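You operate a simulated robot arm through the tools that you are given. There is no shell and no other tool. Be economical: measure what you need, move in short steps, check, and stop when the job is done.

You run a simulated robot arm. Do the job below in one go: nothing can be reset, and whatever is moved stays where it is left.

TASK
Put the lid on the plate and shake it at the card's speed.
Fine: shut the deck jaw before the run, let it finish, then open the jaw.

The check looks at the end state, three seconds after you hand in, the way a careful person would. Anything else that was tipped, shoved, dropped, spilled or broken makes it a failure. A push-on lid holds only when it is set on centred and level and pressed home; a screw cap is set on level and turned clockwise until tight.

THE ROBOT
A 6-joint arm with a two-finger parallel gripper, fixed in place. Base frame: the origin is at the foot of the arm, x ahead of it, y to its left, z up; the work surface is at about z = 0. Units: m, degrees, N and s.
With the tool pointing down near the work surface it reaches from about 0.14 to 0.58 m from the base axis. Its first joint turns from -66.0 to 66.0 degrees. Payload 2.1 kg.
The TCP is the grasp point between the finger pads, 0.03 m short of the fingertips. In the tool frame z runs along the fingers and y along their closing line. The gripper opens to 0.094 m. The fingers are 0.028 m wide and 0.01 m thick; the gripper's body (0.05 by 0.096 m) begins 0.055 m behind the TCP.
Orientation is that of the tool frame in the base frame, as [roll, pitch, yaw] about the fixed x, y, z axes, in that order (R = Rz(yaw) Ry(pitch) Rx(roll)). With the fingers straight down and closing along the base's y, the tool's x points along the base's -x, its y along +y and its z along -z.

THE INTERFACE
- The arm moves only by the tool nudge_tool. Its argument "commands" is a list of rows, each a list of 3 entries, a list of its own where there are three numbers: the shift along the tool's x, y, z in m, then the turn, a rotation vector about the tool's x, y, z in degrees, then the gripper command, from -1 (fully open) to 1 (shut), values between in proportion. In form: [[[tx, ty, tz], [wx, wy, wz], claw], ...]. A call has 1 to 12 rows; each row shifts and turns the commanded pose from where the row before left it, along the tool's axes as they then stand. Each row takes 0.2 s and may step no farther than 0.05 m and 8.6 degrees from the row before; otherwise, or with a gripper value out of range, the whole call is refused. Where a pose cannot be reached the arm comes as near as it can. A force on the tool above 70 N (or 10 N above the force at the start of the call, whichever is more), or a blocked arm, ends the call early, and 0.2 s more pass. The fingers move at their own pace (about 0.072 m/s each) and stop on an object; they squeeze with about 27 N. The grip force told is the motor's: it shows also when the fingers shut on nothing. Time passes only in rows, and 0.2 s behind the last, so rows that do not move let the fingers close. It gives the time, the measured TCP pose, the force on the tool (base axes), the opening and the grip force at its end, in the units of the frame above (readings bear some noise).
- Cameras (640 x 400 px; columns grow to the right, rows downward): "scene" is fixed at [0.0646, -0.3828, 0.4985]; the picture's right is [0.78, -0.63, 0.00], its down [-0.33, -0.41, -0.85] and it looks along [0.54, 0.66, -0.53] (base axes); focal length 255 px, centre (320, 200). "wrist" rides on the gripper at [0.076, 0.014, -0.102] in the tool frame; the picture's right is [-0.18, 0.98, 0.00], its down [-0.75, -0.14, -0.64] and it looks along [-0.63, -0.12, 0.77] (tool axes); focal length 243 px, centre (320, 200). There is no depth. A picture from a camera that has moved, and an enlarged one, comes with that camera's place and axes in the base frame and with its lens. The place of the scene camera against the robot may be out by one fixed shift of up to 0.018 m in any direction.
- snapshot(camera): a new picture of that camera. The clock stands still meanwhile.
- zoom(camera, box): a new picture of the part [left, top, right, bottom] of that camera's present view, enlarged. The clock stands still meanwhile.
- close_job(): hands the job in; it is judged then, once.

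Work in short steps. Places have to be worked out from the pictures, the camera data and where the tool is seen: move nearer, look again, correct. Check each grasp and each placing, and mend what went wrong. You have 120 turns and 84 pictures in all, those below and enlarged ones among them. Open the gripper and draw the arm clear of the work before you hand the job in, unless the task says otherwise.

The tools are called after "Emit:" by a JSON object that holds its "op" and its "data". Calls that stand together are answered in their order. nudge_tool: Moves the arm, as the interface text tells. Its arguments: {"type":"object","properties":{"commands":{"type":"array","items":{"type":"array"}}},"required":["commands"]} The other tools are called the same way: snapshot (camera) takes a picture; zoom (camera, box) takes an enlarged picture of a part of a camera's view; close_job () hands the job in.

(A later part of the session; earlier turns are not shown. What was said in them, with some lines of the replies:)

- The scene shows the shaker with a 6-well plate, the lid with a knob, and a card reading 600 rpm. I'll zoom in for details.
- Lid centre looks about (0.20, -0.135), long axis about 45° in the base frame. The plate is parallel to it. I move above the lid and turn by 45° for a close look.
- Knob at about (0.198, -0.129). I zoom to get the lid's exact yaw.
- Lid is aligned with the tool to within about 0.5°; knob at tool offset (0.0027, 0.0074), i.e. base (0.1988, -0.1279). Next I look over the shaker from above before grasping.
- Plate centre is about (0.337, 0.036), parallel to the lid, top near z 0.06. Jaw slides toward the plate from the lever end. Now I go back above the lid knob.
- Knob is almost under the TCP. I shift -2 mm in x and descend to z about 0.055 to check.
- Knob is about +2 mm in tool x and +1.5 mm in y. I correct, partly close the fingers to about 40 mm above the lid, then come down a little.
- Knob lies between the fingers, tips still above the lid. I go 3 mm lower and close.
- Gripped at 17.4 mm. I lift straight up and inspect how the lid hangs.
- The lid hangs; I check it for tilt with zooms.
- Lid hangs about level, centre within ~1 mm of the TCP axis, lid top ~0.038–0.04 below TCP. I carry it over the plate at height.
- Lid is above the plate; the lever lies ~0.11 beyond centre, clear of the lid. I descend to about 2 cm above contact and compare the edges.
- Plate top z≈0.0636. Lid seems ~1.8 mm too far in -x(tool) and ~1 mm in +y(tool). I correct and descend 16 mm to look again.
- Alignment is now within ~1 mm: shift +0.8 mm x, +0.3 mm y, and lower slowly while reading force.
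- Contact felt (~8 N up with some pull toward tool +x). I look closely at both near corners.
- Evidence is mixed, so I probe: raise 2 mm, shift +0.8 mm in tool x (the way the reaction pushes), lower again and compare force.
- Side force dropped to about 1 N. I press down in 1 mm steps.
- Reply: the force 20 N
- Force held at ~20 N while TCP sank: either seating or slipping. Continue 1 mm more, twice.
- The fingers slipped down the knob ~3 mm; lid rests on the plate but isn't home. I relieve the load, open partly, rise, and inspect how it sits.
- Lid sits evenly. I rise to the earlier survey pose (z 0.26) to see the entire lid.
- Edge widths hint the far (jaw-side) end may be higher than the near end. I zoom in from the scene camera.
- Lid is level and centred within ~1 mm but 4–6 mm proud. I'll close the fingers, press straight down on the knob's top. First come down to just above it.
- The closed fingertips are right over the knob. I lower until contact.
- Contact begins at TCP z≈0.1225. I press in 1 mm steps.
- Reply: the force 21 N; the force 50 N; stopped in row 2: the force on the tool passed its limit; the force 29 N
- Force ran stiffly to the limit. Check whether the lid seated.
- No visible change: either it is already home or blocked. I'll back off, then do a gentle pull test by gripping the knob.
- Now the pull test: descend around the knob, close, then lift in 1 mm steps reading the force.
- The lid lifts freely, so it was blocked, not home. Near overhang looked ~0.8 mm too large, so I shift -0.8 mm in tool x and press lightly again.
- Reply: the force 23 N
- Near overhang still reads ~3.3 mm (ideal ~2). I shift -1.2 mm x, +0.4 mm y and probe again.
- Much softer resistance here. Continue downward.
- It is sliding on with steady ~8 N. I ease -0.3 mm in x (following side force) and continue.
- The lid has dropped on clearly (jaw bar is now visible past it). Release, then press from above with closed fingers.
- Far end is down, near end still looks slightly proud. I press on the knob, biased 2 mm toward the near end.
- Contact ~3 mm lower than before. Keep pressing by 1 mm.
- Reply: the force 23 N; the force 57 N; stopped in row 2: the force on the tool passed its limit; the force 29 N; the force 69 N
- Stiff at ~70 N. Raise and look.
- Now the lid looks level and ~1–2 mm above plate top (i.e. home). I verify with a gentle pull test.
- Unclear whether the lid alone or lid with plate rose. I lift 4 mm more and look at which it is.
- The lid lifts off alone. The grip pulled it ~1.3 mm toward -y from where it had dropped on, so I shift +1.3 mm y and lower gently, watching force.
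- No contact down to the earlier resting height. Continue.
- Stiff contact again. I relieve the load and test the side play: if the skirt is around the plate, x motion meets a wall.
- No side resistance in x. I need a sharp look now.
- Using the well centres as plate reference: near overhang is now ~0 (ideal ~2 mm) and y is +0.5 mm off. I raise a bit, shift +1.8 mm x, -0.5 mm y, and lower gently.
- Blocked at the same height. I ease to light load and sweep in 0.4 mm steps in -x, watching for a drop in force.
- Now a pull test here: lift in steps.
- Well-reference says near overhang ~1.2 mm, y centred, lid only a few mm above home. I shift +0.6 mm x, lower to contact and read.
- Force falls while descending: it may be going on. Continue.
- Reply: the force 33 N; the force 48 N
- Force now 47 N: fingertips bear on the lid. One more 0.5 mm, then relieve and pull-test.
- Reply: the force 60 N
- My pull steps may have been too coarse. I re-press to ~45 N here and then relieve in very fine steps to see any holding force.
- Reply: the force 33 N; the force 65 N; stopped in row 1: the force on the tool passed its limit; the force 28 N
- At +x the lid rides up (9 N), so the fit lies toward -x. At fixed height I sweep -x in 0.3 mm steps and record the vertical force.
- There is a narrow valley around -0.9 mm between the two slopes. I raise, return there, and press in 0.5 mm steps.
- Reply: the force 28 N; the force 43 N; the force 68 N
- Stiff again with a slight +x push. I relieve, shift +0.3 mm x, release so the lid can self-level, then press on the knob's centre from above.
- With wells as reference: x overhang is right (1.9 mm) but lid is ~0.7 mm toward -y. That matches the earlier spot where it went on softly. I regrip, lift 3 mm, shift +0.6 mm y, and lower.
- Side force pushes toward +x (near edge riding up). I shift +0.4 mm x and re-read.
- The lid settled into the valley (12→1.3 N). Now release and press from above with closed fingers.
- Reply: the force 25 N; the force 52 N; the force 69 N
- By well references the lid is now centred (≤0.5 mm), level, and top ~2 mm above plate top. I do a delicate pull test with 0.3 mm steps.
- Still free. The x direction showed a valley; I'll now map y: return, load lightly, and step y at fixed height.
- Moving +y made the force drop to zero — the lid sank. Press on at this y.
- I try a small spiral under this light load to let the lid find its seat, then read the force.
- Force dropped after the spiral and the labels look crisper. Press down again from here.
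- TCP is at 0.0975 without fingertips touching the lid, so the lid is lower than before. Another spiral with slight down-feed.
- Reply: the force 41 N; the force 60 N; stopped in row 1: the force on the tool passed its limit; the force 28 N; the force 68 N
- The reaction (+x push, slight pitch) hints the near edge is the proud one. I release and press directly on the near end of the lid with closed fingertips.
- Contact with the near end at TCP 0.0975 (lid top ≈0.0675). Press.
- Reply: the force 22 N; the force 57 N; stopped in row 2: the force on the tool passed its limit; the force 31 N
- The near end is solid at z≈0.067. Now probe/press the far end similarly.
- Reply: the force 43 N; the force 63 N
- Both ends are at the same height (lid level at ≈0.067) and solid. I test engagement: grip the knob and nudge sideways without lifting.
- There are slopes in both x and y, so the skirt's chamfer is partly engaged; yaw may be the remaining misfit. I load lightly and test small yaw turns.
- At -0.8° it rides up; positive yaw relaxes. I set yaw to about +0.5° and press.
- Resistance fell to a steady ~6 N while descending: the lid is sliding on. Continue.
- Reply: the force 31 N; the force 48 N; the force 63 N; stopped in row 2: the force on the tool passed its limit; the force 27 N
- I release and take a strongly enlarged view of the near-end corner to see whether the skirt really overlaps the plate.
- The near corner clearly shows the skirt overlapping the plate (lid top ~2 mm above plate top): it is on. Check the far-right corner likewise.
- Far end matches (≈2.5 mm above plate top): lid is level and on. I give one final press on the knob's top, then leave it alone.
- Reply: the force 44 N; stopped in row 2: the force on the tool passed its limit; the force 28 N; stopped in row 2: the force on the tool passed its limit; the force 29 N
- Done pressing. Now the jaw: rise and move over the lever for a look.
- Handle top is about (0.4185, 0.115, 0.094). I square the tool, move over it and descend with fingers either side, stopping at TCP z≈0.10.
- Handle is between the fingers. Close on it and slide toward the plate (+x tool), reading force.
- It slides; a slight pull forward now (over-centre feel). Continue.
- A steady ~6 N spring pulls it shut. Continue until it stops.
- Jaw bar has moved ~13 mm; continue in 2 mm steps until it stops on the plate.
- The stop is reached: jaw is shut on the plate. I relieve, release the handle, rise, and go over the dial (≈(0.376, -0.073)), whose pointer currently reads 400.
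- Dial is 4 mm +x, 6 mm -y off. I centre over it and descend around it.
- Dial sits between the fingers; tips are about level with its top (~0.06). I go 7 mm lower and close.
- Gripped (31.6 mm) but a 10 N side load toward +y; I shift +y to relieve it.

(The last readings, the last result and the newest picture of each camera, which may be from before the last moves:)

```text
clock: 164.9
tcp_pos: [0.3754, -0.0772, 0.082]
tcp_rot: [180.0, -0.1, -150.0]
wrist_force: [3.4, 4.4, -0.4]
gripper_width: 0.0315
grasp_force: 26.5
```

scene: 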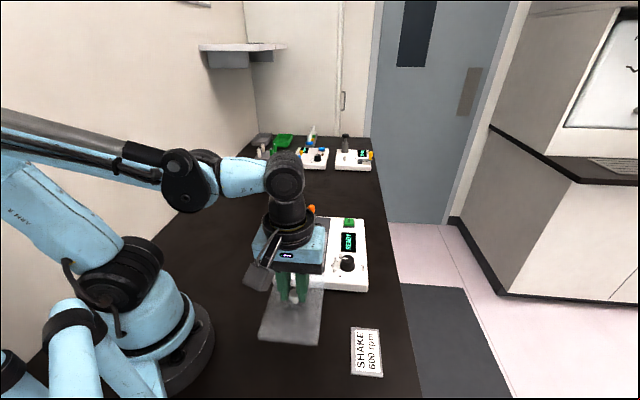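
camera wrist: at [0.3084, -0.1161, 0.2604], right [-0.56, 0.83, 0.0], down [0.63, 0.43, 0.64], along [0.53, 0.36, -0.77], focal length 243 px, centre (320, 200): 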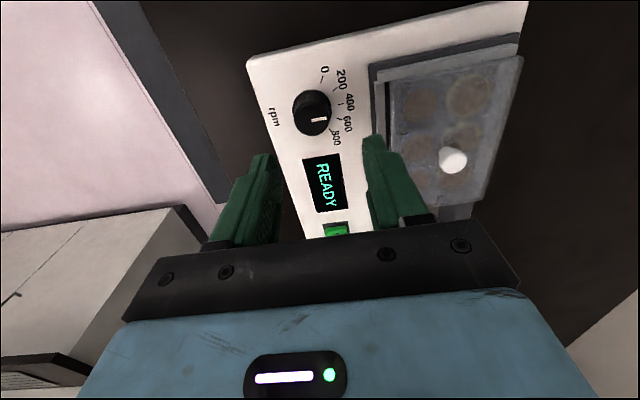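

Turned 15° with small forces. Another 15°, then release, rise slightly and look.

Emit:
{"op": "nudge_tool", "data": {"commands": [[[0, 0, 0], [0, 0, 7.5], 1], [[0, 0, 0], [0, 0, 7.5], 1], [[0, 0, 0], [0, 0, 0], 1], [[0, 0, 0], [0, 0, 0], 0.2], [[0, 0, 0], [0, 0, 0], -0.1], [[0, 0, -0.04], [0, 0, 0], -0.1], [[0, 0, -0.04], [0, 0, 0], -0.1], [[0, 0, -0.03], [0, 0, 0], -0.1], [[0, 0, 0], [0, 0, 0], -0.1]]}}

Emit:
{"op": "zoom", "data": {"camera": "wrist", "box": [240, 40, 400, 140]}}

```text
clock: 166.9
tcp_pos: [0.3755, -0.0775, 0.1912]
tcp_rot: [-180.0, -0.1, -165.1]
wrist_force: [-1.2, 0.1, 0.3]
gripper_width: 0.0518
grasp_force: 0.0
```

```text
4.00 times, centred on (320, 90) of wrist
camera zoom: at [0.2985, -0.0838, 0.2952], right [-0.08, 1.0, 0.0], down [0.77, 0.06, 0.64], along [0.64, 0.05, -0.77], focal length 970 px, centre (320, 640)
```

zoom: 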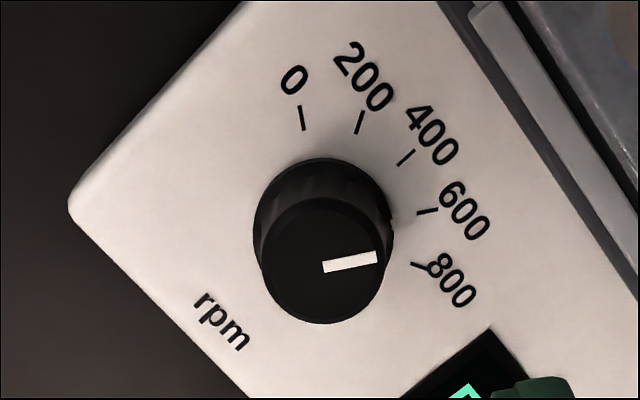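

Pointer is parallel to the 600 tick: dial set to 600. Now I turn back, and go over the RUN button (≈(0.489, 0.037)) with fingers closed.

Emit:
{"op": "nudge_tool", "data": {"commands": [[[0, 0, 0], [0, 0, -7.5], 1], [[0, 0, 0], [0, 0, -7.5], 1], [[0, 0, 0], [0, 0, -7.5], 1], [[0, 0, 0], [0, 0, -7.5], 1], [[-0.0403, 0.0002, 0], [0, 0, 0], 1], [[-0.0403, 0.0002, 0], [0, 0, 0], 1], [[-0.0403, 0.0002, 0.02], [0, 0, 0], 1], [[-0.0403, 0.0002, 0.02], [0, 0, 0], 1], [[0, 0, 0], [0, 0, 0], 1]]}}

Emit:
{"op": "snapshot", "data": {"camera": "wrist"}}

```text
clock: 168.9
tcp_pos: [0.49, 0.0371, 0.1506]
tcp_rot: [-180.0, 0.0, -135.1]
wrist_force: [0.1, -0.1, 0.5]
gripper_width: 0.0
grasp_force: 27.1
```

```text
3 pictures are left
camera wrist: at [0.4254, -0.0074, 0.2546], right [-0.56, 0.83, 0.0], down [0.63, 0.43, 0.64], along [0.53, 0.36, -0.77], focal length 243 px, centre (320, 200)
```

wrist: 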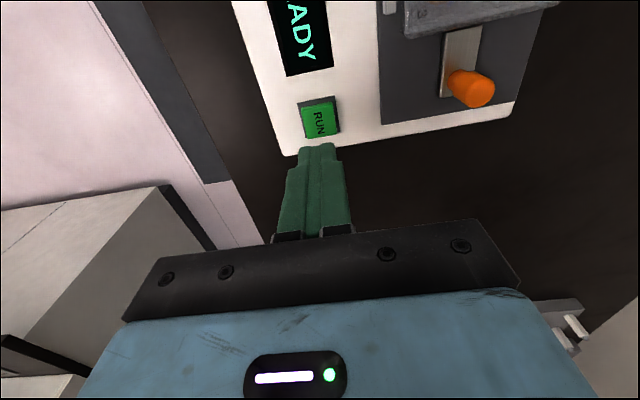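

RUN is nearly under the TCP (offset -1, -2 mm). Descend and press in small steps.

Emit:
{"op": "nudge_tool", "data": {"commands": [[[-0.001, -0.0018, 0.02], [0, 0, 0], 1], [[0, 0, 0.02], [0, 0, 0], 1], [[0, 0, 0.012], [0, 0, 0], 1], [[0, 0, 0.003], [0, 0, 0], 1], [[0, 0, 0], [0, 0, 0], 1]]}}

Emit:
{"op": "nudge_tool", "data": {"commands": [[[0, 0, 0.003], [0, 0, 0], 1], [[0, 0, 0.002], [0, 0, 0], 1], [[0, 0, 0], [0, 0, 0], 1]]}}

Emit:
{"op": "nudge_tool", "data": {"commands": [[[0, 0, 0.002], [0, 0, 0], 1], [[0, 0, 0], [0, 0, 0], 1]]}}

Emit:
{"op": "nudge_tool", "data": {"commands": [[[0, 0, 0.002], [0, 0, 0], 1], [[0, 0, 0], [0, 0, 0], 1]]}}

```text
clock: 170.1
tcp_pos: [0.4913, 0.036, 0.0969]
tcp_rot: [-180.0, -0.2, -134.9]
wrist_force: [-0.3, 0.3, -0.1]
gripper_width: 0.0
grasp_force: 27.4
```

```text
clock: 170.9
tcp_pos: [0.4909, 0.0356, 0.0931]
tcp_rot: [-180.0, -0.1, -135.1]
wrist_force: [0.1, 0.0, -0.3]
gripper_width: 0.0001
grasp_force: 27.2
```

```text
clock: 171.5
tcp_pos: [0.4915, 0.0334, 0.0909]
tcp_rot: [179.9, 0.0, -135.0]
wrist_force: [1.1, -0.4, 0.0]
gripper_width: 0.0001
grasp_force: 27.7
```

```text
clock: 172.1
tcp_pos: [0.4909, 0.0356, 0.0881]
tcp_rot: [-179.9, 0.0, -134.9]
wrist_force: [0.2, -0.5, -0.6]
gripper_width: 0.0
grasp_force: 27.0
```

Emit:
{"op": "nudge_tool", "data": {"commands": [[[0, 0, 0.002], [0, 0, 0], 1], [[0, 0, 0], [0, 0, 0], 1]]}}

Emit:
{"op": "nudge_tool", "data": {"commands": [[[0, 0, 0.002], [0, 0, 0], 1], [[0, 0, 0], [0, 0, 0], 1]]}}

Emit:
{"op": "nudge_tool", "data": {"commands": [[[0, 0, 0.0015], [0, 0, 0], 1], [[0, 0, 0], [0, 0, 0], 1]]}}

```text
clock: 172.7
tcp_pos: [0.4911, 0.0356, 0.0865]
tcp_rot: [-179.9, -0.1, -135.0]
wrist_force: [0.4, 0.4, -0.3]
gripper_width: 0.0
grasp_force: 26.8
```

```text
clock: 173.3
tcp_pos: [0.4906, 0.0358, 0.0844]
tcp_rot: [-180.0, -0.1, -135.0]
wrist_force: [-0.4, -0.3, -0.5]
gripper_width: 0.0
grasp_force: 26.9
```

```text
clock: 173.9
tcp_pos: [0.4911, 0.035, 0.0832]
tcp_rot: [180.0, 0.0, -135.1]
wrist_force: [0.6, -0.7, -0.2]
gripper_width: 0.0001
grasp_force: 27.4
```

No contact yet; continue in small steps.

Emit:
{"op": "nudge_tool", "data": {"commands": [[[-0.001, 0, 0.0015], [0, 0, 0], 1], [[0, 0, 0], [0, 0, 0], 1]]}}

Emit:
{"op": "nudge_tool", "data": {"commands": [[[-0.001, 0, 0.0015], [0, 0, 0], 1], [[0, 0, 0], [0, 0, 0], 1]]}}

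Emit:
{"op": "nudge_tool", "data": {"commands": [[[0, 0, 0.0015], [0, 0, 0], 1], [[0, 0, 0], [0, 0, 0], 1]]}}

Emit:
{"op": "nudge_tool", "data": {"commands": [[[0, 0, 0.0015], [0, 0, 0], 1], [[0, 0, 0], [0, 0, 0], 1]]}}

```text
clock: 174.5
tcp_pos: [0.4912, 0.0355, 0.0807]
tcp_rot: [-180.0, -0.1, -135.0]
wrist_force: [-0.1, -0.4, -1.1]
gripper_width: 0.0
grasp_force: 26.9
```

```text
clock: 175.1
tcp_pos: [0.4924, 0.0368, 0.0786]
tcp_rot: [-179.9, -0.1, -135.0]
wrist_force: [0.0, -0.8, 0.2]
gripper_width: 0.0
grasp_force: 26.9
```

```text
clock: 175.7
tcp_pos: [0.4912, 0.0367, 0.0776]
tcp_rot: [179.9, -0.1, -135.1]
wrist_force: [-0.1, -0.7, -0.2]
gripper_width: 0.0001
grasp_force: 27.9
```

```text
clock: 176.3
tcp_pos: [0.4934, 0.037, 0.076]
tcp_rot: [179.9, -0.1, -135.0]
wrist_force: [-0.7, 0.3, 1.2]
gripper_width: 0.0
grasp_force: 27.1
```

Slight contact (1.2 N) may be starting at TCP 0.076. Press on.

Emit:
{"op": "nudge_tool", "data": {"commands": [[[0, 0, 0.001], [0, 0, 0], 1], [[0, 0, 0], [0, 0, 0], 1]]}}

Emit:
{"op": "nudge_tool", "data": {"commands": [[[0, 0, 0.001], [0, 0, 0], 1], [[0, 0, 0], [0, 0, 0], 1]]}}

Emit:
{"op": "nudge_tool", "data": {"commands": [[[0, 0, 0.001], [0, 0, 0], 1], [[0, 0, 0], [0, 0, 0], 1]]}}

```text
clock: 176.9
tcp_pos: [0.4914, 0.0368, 0.076]
tcp_rot: [-180.0, 0.0, -134.9]
wrist_force: [0.4, -0.3, 2.4]
gripper_width: 0.0
grasp_force: 26.8
```

```text
clock: 177.5
tcp_pos: [0.4912, 0.0361, 0.0747]
tcp_rot: [-180.0, -0.1, -135.0]
wrist_force: [-0.8, -0.4, 1.7]
gripper_width: 0.0
grasp_force: 26.5
```

```text
clock: 178.1
tcp_pos: [0.4921, 0.0376, 0.0734]
tcp_rot: [180.0, -0.1, -135.0]
wrist_force: [-0.8, -0.1, 4.1]
gripper_width: 0.0
grasp_force: 27.7
```

Emit:
{"op": "nudge_tool", "data": {"commands": [[[0, 0, 0.001], [0, 0, 0], 1], [[0, 0, 0], [0, 0, 0], 1]]}}

Emit:
{"op": "zoom", "data": {"camera": "scene", "box": [280, 200, 376, 260]}}

```text
clock: 178.7
tcp_pos: [0.4927, 0.036, 0.0735]
tcp_rot: [179.9, -0.1, -135.0]
wrist_force: [-3.6, -1.0, 14.8]
gripper_width: 0.0
grasp_force: 26.7
```

```text
6.67 times, centred on (328, 230) of scene
camera zoom: at [0.0645, -0.3828, 0.4985], right [0.78, -0.63, 0.0], down [-0.33, -0.41, -0.85], along [0.54, 0.66, -0.53], focal length 1699 px, centre (267, 0)
```

zoom: 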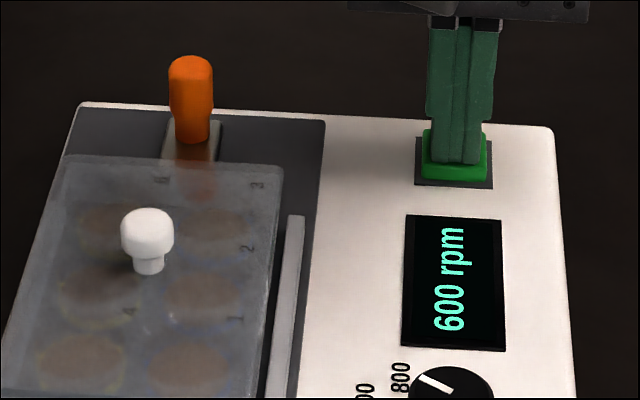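

The display reads "600 rpm": it's running. I lift off, move above the handle (well clear), and wait for the run to finish.

Emit:
{"op": "nudge_tool", "data": {"commands": [[[0, 0, -0.03], [0, 0, 0], 1], [[0, 0, -0.04], [0, 0, 0], 1], [[0, 0, -0.03], [0, 0, 0], 1], [[0.005, 0.0355, 0], [0, 0, 0], -0.28], [[0.005, 0.0355, 0], [0, 0, 0], -0.28], [[0.0052, 0.0354, 0], [0, 0, 0], -0.28], [[0, 0, 0], [0, 0, 0], -0.28], [[0, 0, 0], [0, 0, 0], -0.28], [[0, 0, 0], [0, 0, 0], -0.28], [[0, 0, 0], [0, 0, 0], -0.28], [[0, 0, 0], [0, 0, 0], -0.28], [[0, 0, 0], [0, 0, 0], -0.28]]}}

Emit:
{"op": "nudge_tool", "data": {"commands": [[[0, 0, 0], [0, 0, 0], -0.28], [[0, 0, 0], [0, 0, 0], -0.28], [[0, 0, 0], [0, 0, 0], -0.28], [[0, 0, 0], [0, 0, 0], -0.28], [[0, 0, 0], [0, 0, 0], -0.28], [[0, 0, 0], [0, 0, 0], -0.28], [[0, 0, 0], [0, 0, 0], -0.28], [[0, 0, 0], [0, 0, 0], -0.28], [[0, 0, 0], [0, 0, 0], -0.28], [[0, 0, 0], [0, 0, 0], -0.28], [[0, 0, 0], [0, 0, 0], -0.28], [[0, 0, 0], [0, 0, 0], -0.28]]}}

Emit:
{"op": "nudge_tool", "data": {"commands": [[[0, 0, 0], [0, 0, 0], -0.28], [[0, 0, 0], [0, 0, 0], -0.28], [[0, 0, 0], [0, 0, 0], -0.28], [[0, 0, 0], [0, 0, 0], -0.28], [[0, 0, 0], [0, 0, 0], -0.28], [[0, 0, 0], [0, 0, 0], -0.28], [[0, 0, 0], [0, 0, 0], -0.28], [[0, 0, 0], [0, 0, 0], -0.28], [[0, 0, 0], [0, 0, 0], -0.28], [[0, 0, 0], [0, 0, 0], -0.28], [[0, 0, 0], [0, 0, 0], -0.28], [[0, 0, 0], [0, 0, 0], -0.28]]}}

Emit:
{"op": "nudge_tool", "data": {"commands": [[[0, 0, 0], [0, 0, 0], -0.28], [[0, 0, 0], [0, 0, 0], -0.28], [[0, 0, 0], [0, 0, 0], -0.28], [[0, 0, 0], [0, 0, 0], -0.28], [[0, 0, 0], [0, 0, 0], -0.28], [[0, 0, 0], [0, 0, 0], -0.28], [[0, 0, 0], [0, 0, 0], -0.28], [[0, 0, 0], [0, 0, 0], -0.28], [[0, 0, 0], [0, 0, 0], -0.28], [[0, 0, 0], [0, 0, 0], -0.28], [[0, 0, 0], [0, 0, 0], -0.28], [[0, 0, 0], [0, 0, 0], -0.28]]}}

Emit:
{"op": "nudge_tool", "data": {"commands": [[[0, 0, 0], [0, 0, 0], -0.28], [[0, 0, 0], [0, 0, 0], -0.28], [[0, 0, 0], [0, 0, 0], -0.28], [[0, 0, 0], [0, 0, 0], -0.28], [[0, 0, 0], [0, 0, 0], -0.28], [[0, 0, 0], [0, 0, 0], -0.28], [[0, 0, 0], [0, 0, 0], -0.28], [[0, 0, 0], [0, 0, 0], -0.28], [[0, 0, 0], [0, 0, 0], -0.28], [[0, 0, 0], [0, 0, 0], -0.28], [[0, 0, 0], [0, 0, 0], -0.28], [[0, 0, 0], [0, 0, 0], -0.28]]}}

Emit:
{"op": "nudge_tool", "data": {"commands": [[[0, 0, 0], [0, 0, 0], -0.28], [[0, 0, 0], [0, 0, 0], -0.28], [[0, 0, 0], [0, 0, 0], -0.28], [[0, 0, 0], [0, 0, 0], -0.28], [[0, 0, 0], [0, 0, 0], -0.28], [[0, 0, 0], [0, 0, 0], -0.28], [[0, 0, 0], [0, 0, 0], -0.28], [[0, 0, 0], [0, 0, 0], -0.28], [[0, 0, 0], [0, 0, 0], -0.28], [[0, 0, 0], [0, 0, 0], -0.28], [[0, 0, 0], [0, 0, 0], -0.28], [[0, 0, 0], [0, 0, 0], -0.28]]}}

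Emit:
{"op": "nudge_tool", "data": {"commands": [[[0, 0, 0], [0, 0, 0], -0.28], [[0, 0, 0], [0, 0, 0], -0.28], [[0, 0, 0], [0, 0, 0], -0.28], [[0, 0, 0], [0, 0, 0], -0.28], [[0, 0, 0], [0, 0, 0], -0.28], [[0, 0, 0], [0, 0, 0], -0.28], [[0, 0, 0], [0, 0, 0], -0.28], [[0, 0, 0], [0, 0, 0], -0.28], [[0, 0, 0], [0, 0, 0], -0.28], [[0, 0, 0], [0, 0, 0], -0.28], [[0, 0, 0], [0, 0, 0], -0.28], [[0, 0, 0], [0, 0, 0], -0.28]]}}

Emit:
{"op": "nudge_tool", "data": {"commands": [[[0, 0, 0], [0, 0, 0], -0.28], [[0, 0, 0], [0, 0, 0], -0.28], [[0, 0, 0], [0, 0, 0], -0.28], [[0, 0, 0], [0, 0, 0], -0.28], [[0, 0, 0], [0, 0, 0], -0.28], [[0, 0, 0], [0, 0, 0], -0.28], [[0, 0, 0], [0, 0, 0], -0.28], [[0, 0, 0], [0, 0, 0], -0.28], [[0, 0, 0], [0, 0, 0], -0.28], [[0, 0, 0], [0, 0, 0], -0.28], [[0, 0, 0], [0, 0, 0], -0.28], [[0, 0, 0], [0, 0, 0], -0.28]]}}

```text
clock: 181.3
tcp_pos: [0.406, 0.102, 0.1748]
tcp_rot: [180.0, -0.1, -134.9]
wrist_force: [0.0, -0.2, 0.8]
gripper_width: 0.0603
grasp_force: 0.1
```

```text
clock: 183.9
tcp_pos: [0.4071, 0.1017, 0.1732]
tcp_rot: [179.9, 0.0, -135.0]
wrist_force: [0.6, -0.4, -1.1]
gripper_width: 0.0603
grasp_force: 0.1
```

```text
clock: 186.5
tcp_pos: [0.4067, 0.1033, 0.1732]
tcp_rot: [-180.0, -0.1, -135.0]
wrist_force: [0.4, 0.5, 0.4]
gripper_width: 0.0601
grasp_force: 0.1
```

```text
clock: 189.1
tcp_pos: [0.408, 0.102, 0.1733]
tcp_rot: [-180.0, 0.0, -134.9]
wrist_force: [0.1, -0.5, 0.4]
gripper_width: 0.0603
grasp_force: 0.1
```

```text
clock: 191.7
tcp_pos: [0.4065, 0.1027, 0.1743]
tcp_rot: [-180.0, -0.2, -135.0]
wrist_force: [0.0, 0.7, 0.8]
gripper_width: 0.0601
grasp_force: 0.1
```

```text
clock: 194.3
tcp_pos: [0.4072, 0.102, 0.1741]
tcp_rot: [-180.0, 0.0, -135.0]
wrist_force: [-0.7, 0.5, 0.5]
gripper_width: 0.0602
grasp_force: 0.1
```

```text
clock: 196.9
tcp_pos: [0.4058, 0.1025, 0.1739]
tcp_rot: [180.0, -0.1, -135.0]
wrist_force: [-0.3, -0.3, 0.9]
gripper_width: 0.0601
grasp_force: 0.0
```

```text
clock: 199.5
tcp_pos: [0.4072, 0.1022, 0.1742]
tcp_rot: [-180.0, 0.0, -135.0]
wrist_force: [0.2, -0.8, -1.2]
gripper_width: 0.0601
grasp_force: 0.1
```

About 21 s have passed. I check the display, lid and handle.

Emit:
{"op": "zoom", "data": {"camera": "scene", "box": [262, 190, 390, 270]}}

```text
5.00 times, centred on (326, 230) of scene
camera zoom: at [0.0646, -0.3828, 0.4985], right [0.78, -0.63, 0.0], down [-0.33, -0.41, -0.85], along [0.54, 0.66, -0.53], focal length 1275 px, centre (290, 50)
```

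zoom: 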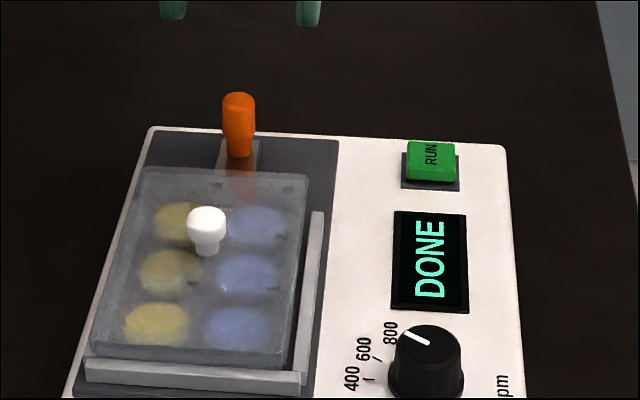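

Display says DONE, and the contents are mixed with the lid on. Now grip the handle and slide it back ~19 mm to open.

Emit:
{"op": "nudge_tool", "data": {"commands": [[[0, 0, 0.03], [0, 0, 0], -0.28], [[0, 0, 0.03], [0, 0, 0], -0.28], [[0, 0, 0.019], [0, 0, 0], -0.28], [[0, 0, 0], [0, 0, 0], 1], [[0, 0, 0], [0, 0, 0], 1], [[0, 0, 0], [0, 0, 0], 1], [[0, 0, 0], [0, 0, 0], 1]]}}

Emit:
{"op": "nudge_tool", "data": {"commands": [[[-0.002, 0, 0], [0, 0, 0], 1], [[-0.002, 0, 0], [0, 0, 0], 1], [[-0.002, 0, 0], [0, 0, 0], 1], [[0, 0, 0], [0, 0, 0], 1]]}}

Emit:
{"op": "nudge_tool", "data": {"commands": [[[-0.002, 0, 0], [0, 0, 0], 1], [[-0.002, 0, 0], [0, 0, 0], 1], [[-0.002, 0, 0], [0, 0, 0], 1], [[0, 0, 0], [0, 0, 0], 1]]}}

Emit:
{"op": "nudge_tool", "data": {"commands": [[[-0.002, 0, 0], [0, 0, 0], 1], [[-0.002, 0, 0], [0, 0, 0], 1], [[0, 0, 0], [0, 0, 0], 1]]}}

```text
clock: 201.1
tcp_pos: [0.4069, 0.103, 0.0942]
tcp_rot: [179.9, -0.1, -135.0]
wrist_force: [-1.1, 2.5, 0.1]
gripper_width: 0.0179
grasp_force: 26.7
```

```text
clock: 202.1
tcp_pos: [0.4095, 0.1051, 0.0956]
tcp_rot: [180.0, -0.1, -135.0]
wrist_force: [-6.9, -2.4, 45.5]
gripper_width: 0.0178
grasp_force: 27.1
```

```text
clock: 203.1
tcp_pos: [0.4149, 0.1114, 0.0953]
tcp_rot: [180.0, -0.1, -135.1]
wrist_force: [-3.8, 2.3, 64.5]
gripper_width: 0.0179
grasp_force: 27.2
```

```text
clock: 203.9
tcp_pos: [0.4183, 0.1137, 0.095]
tcp_rot: [-180.0, 0.0, -134.9]
wrist_force: [-0.4, 4.5, 65.8]
gripper_width: 0.0176
grasp_force: 27.1
```

Vertical load rose to 65 N; I ease up to relieve it.

Emit:
{"op": "nudge_tool", "data": {"commands": [[[0, 0, -0.001], [0, 0, 0], 1], [[0, 0, 0], [0, 0, 0], 1]]}}

Emit:
{"op": "nudge_tool", "data": {"commands": [[[0, 0, -0.001], [0, 0, 0], 1], [[0, 0, 0], [0, 0, 0], 1]]}}

Emit:
{"op": "nudge_tool", "data": {"commands": [[[-0.002, 0, 0], [0, 0, 0], 1], [[0, 0, 0], [0, 0, 0], 1]]}}

```text
clock: 204.5
tcp_pos: [0.4184, 0.1119, 0.0959]
tcp_rot: [179.9, -0.1, -135.0]
wrist_force: [-0.4, 4.3, 55.9]
gripper_width: 0.0178
grasp_force: 27.0
```

```text
clock: 205.1
tcp_pos: [0.4169, 0.1132, 0.0954]
tcp_rot: [-180.0, -0.2, -135.0]
wrist_force: [-0.9, 3.7, 16.0]
gripper_width: 0.0179
grasp_force: 26.9
```

```text
clock: 205.7
tcp_pos: [0.42, 0.1153, 0.0946]
tcp_rot: [180.0, -0.2, -134.9]
wrist_force: [0.1, 3.6, 2.2]
gripper_width: 0.0181
grasp_force: 27.0
```

Handle is back at its original open place (0.420, 0.115) and the spring now pulls it open. Release, rise and draw clear.

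Emit:
{"op": "nudge_tool", "data": {"commands": [[[0, 0, 0], [0, 0, 0], 0.4], [[0, 0, 0], [0, 0, 0], -0.28], [[0, 0, 0], [0, 0, 0], -0.28], [[0, 0, -0.03], [0, 0, 0], -0.28], [[0, 0, -0.04], [0, 0, 0], -0.5], [[0, 0, -0.04], [0, 0, 0], -1], [[0, 0, -0.04], [0, 0, 0], -1], [[-0.02, 0.03, -0.02], [0, 0, 0], -1], [[0, 0.04, 0], [0, 0, 0], -1], [[0, 0, 0], [0, 0, 0], -1]]}}

Emit:
{"op": "zoom", "data": {"camera": "scene", "box": [262, 195, 358, 265]}}

```text
clock: 207.9
tcp_pos: [0.385, 0.181, 0.2658]
tcp_rot: [-180.0, -0.1, -135.0]
wrist_force: [0.0, -0.5, 0.2]
gripper_width: 0.0939
grasp_force: 0.0
```

```text
5.71 times, centred on (310, 230) of scene
camera zoom: at [0.0646, -0.3828, 0.4985], right [0.78, -0.63, 0.0], down [-0.33, -0.41, -0.85], along [0.54, 0.66, -0.53], focal length 1457 px, centre (377, 29)
```

zoom: 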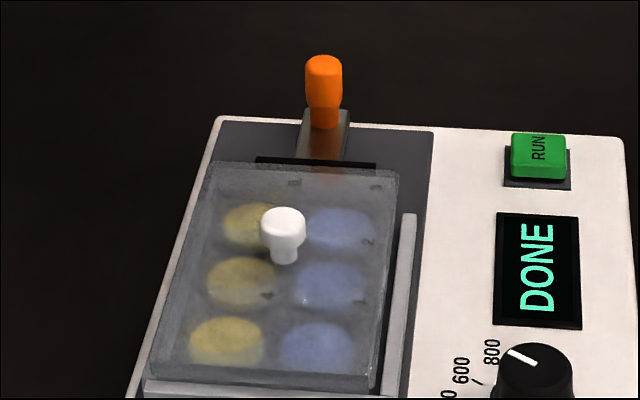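

The jaw is open, the display reads DONE, the lid is on and level, and the arm is clear. Handing in.

Emit:
{"op": "close_job", "data": {}}

```text
The job is handed in.
```

The plate was shaken at 600 rpm with the lid on and the display reads DONE, but I could not confirm that the lid is locked on. It sits level and centred and stayed on through the run. Earlier pull tests lifted it off with almost no force, and I did not pull again after the last press.

The jaw was shut before the run and is open again. The arm is clear with the gripper open. The shaker body moved about 1.5 mm while I worked the jaw handle.
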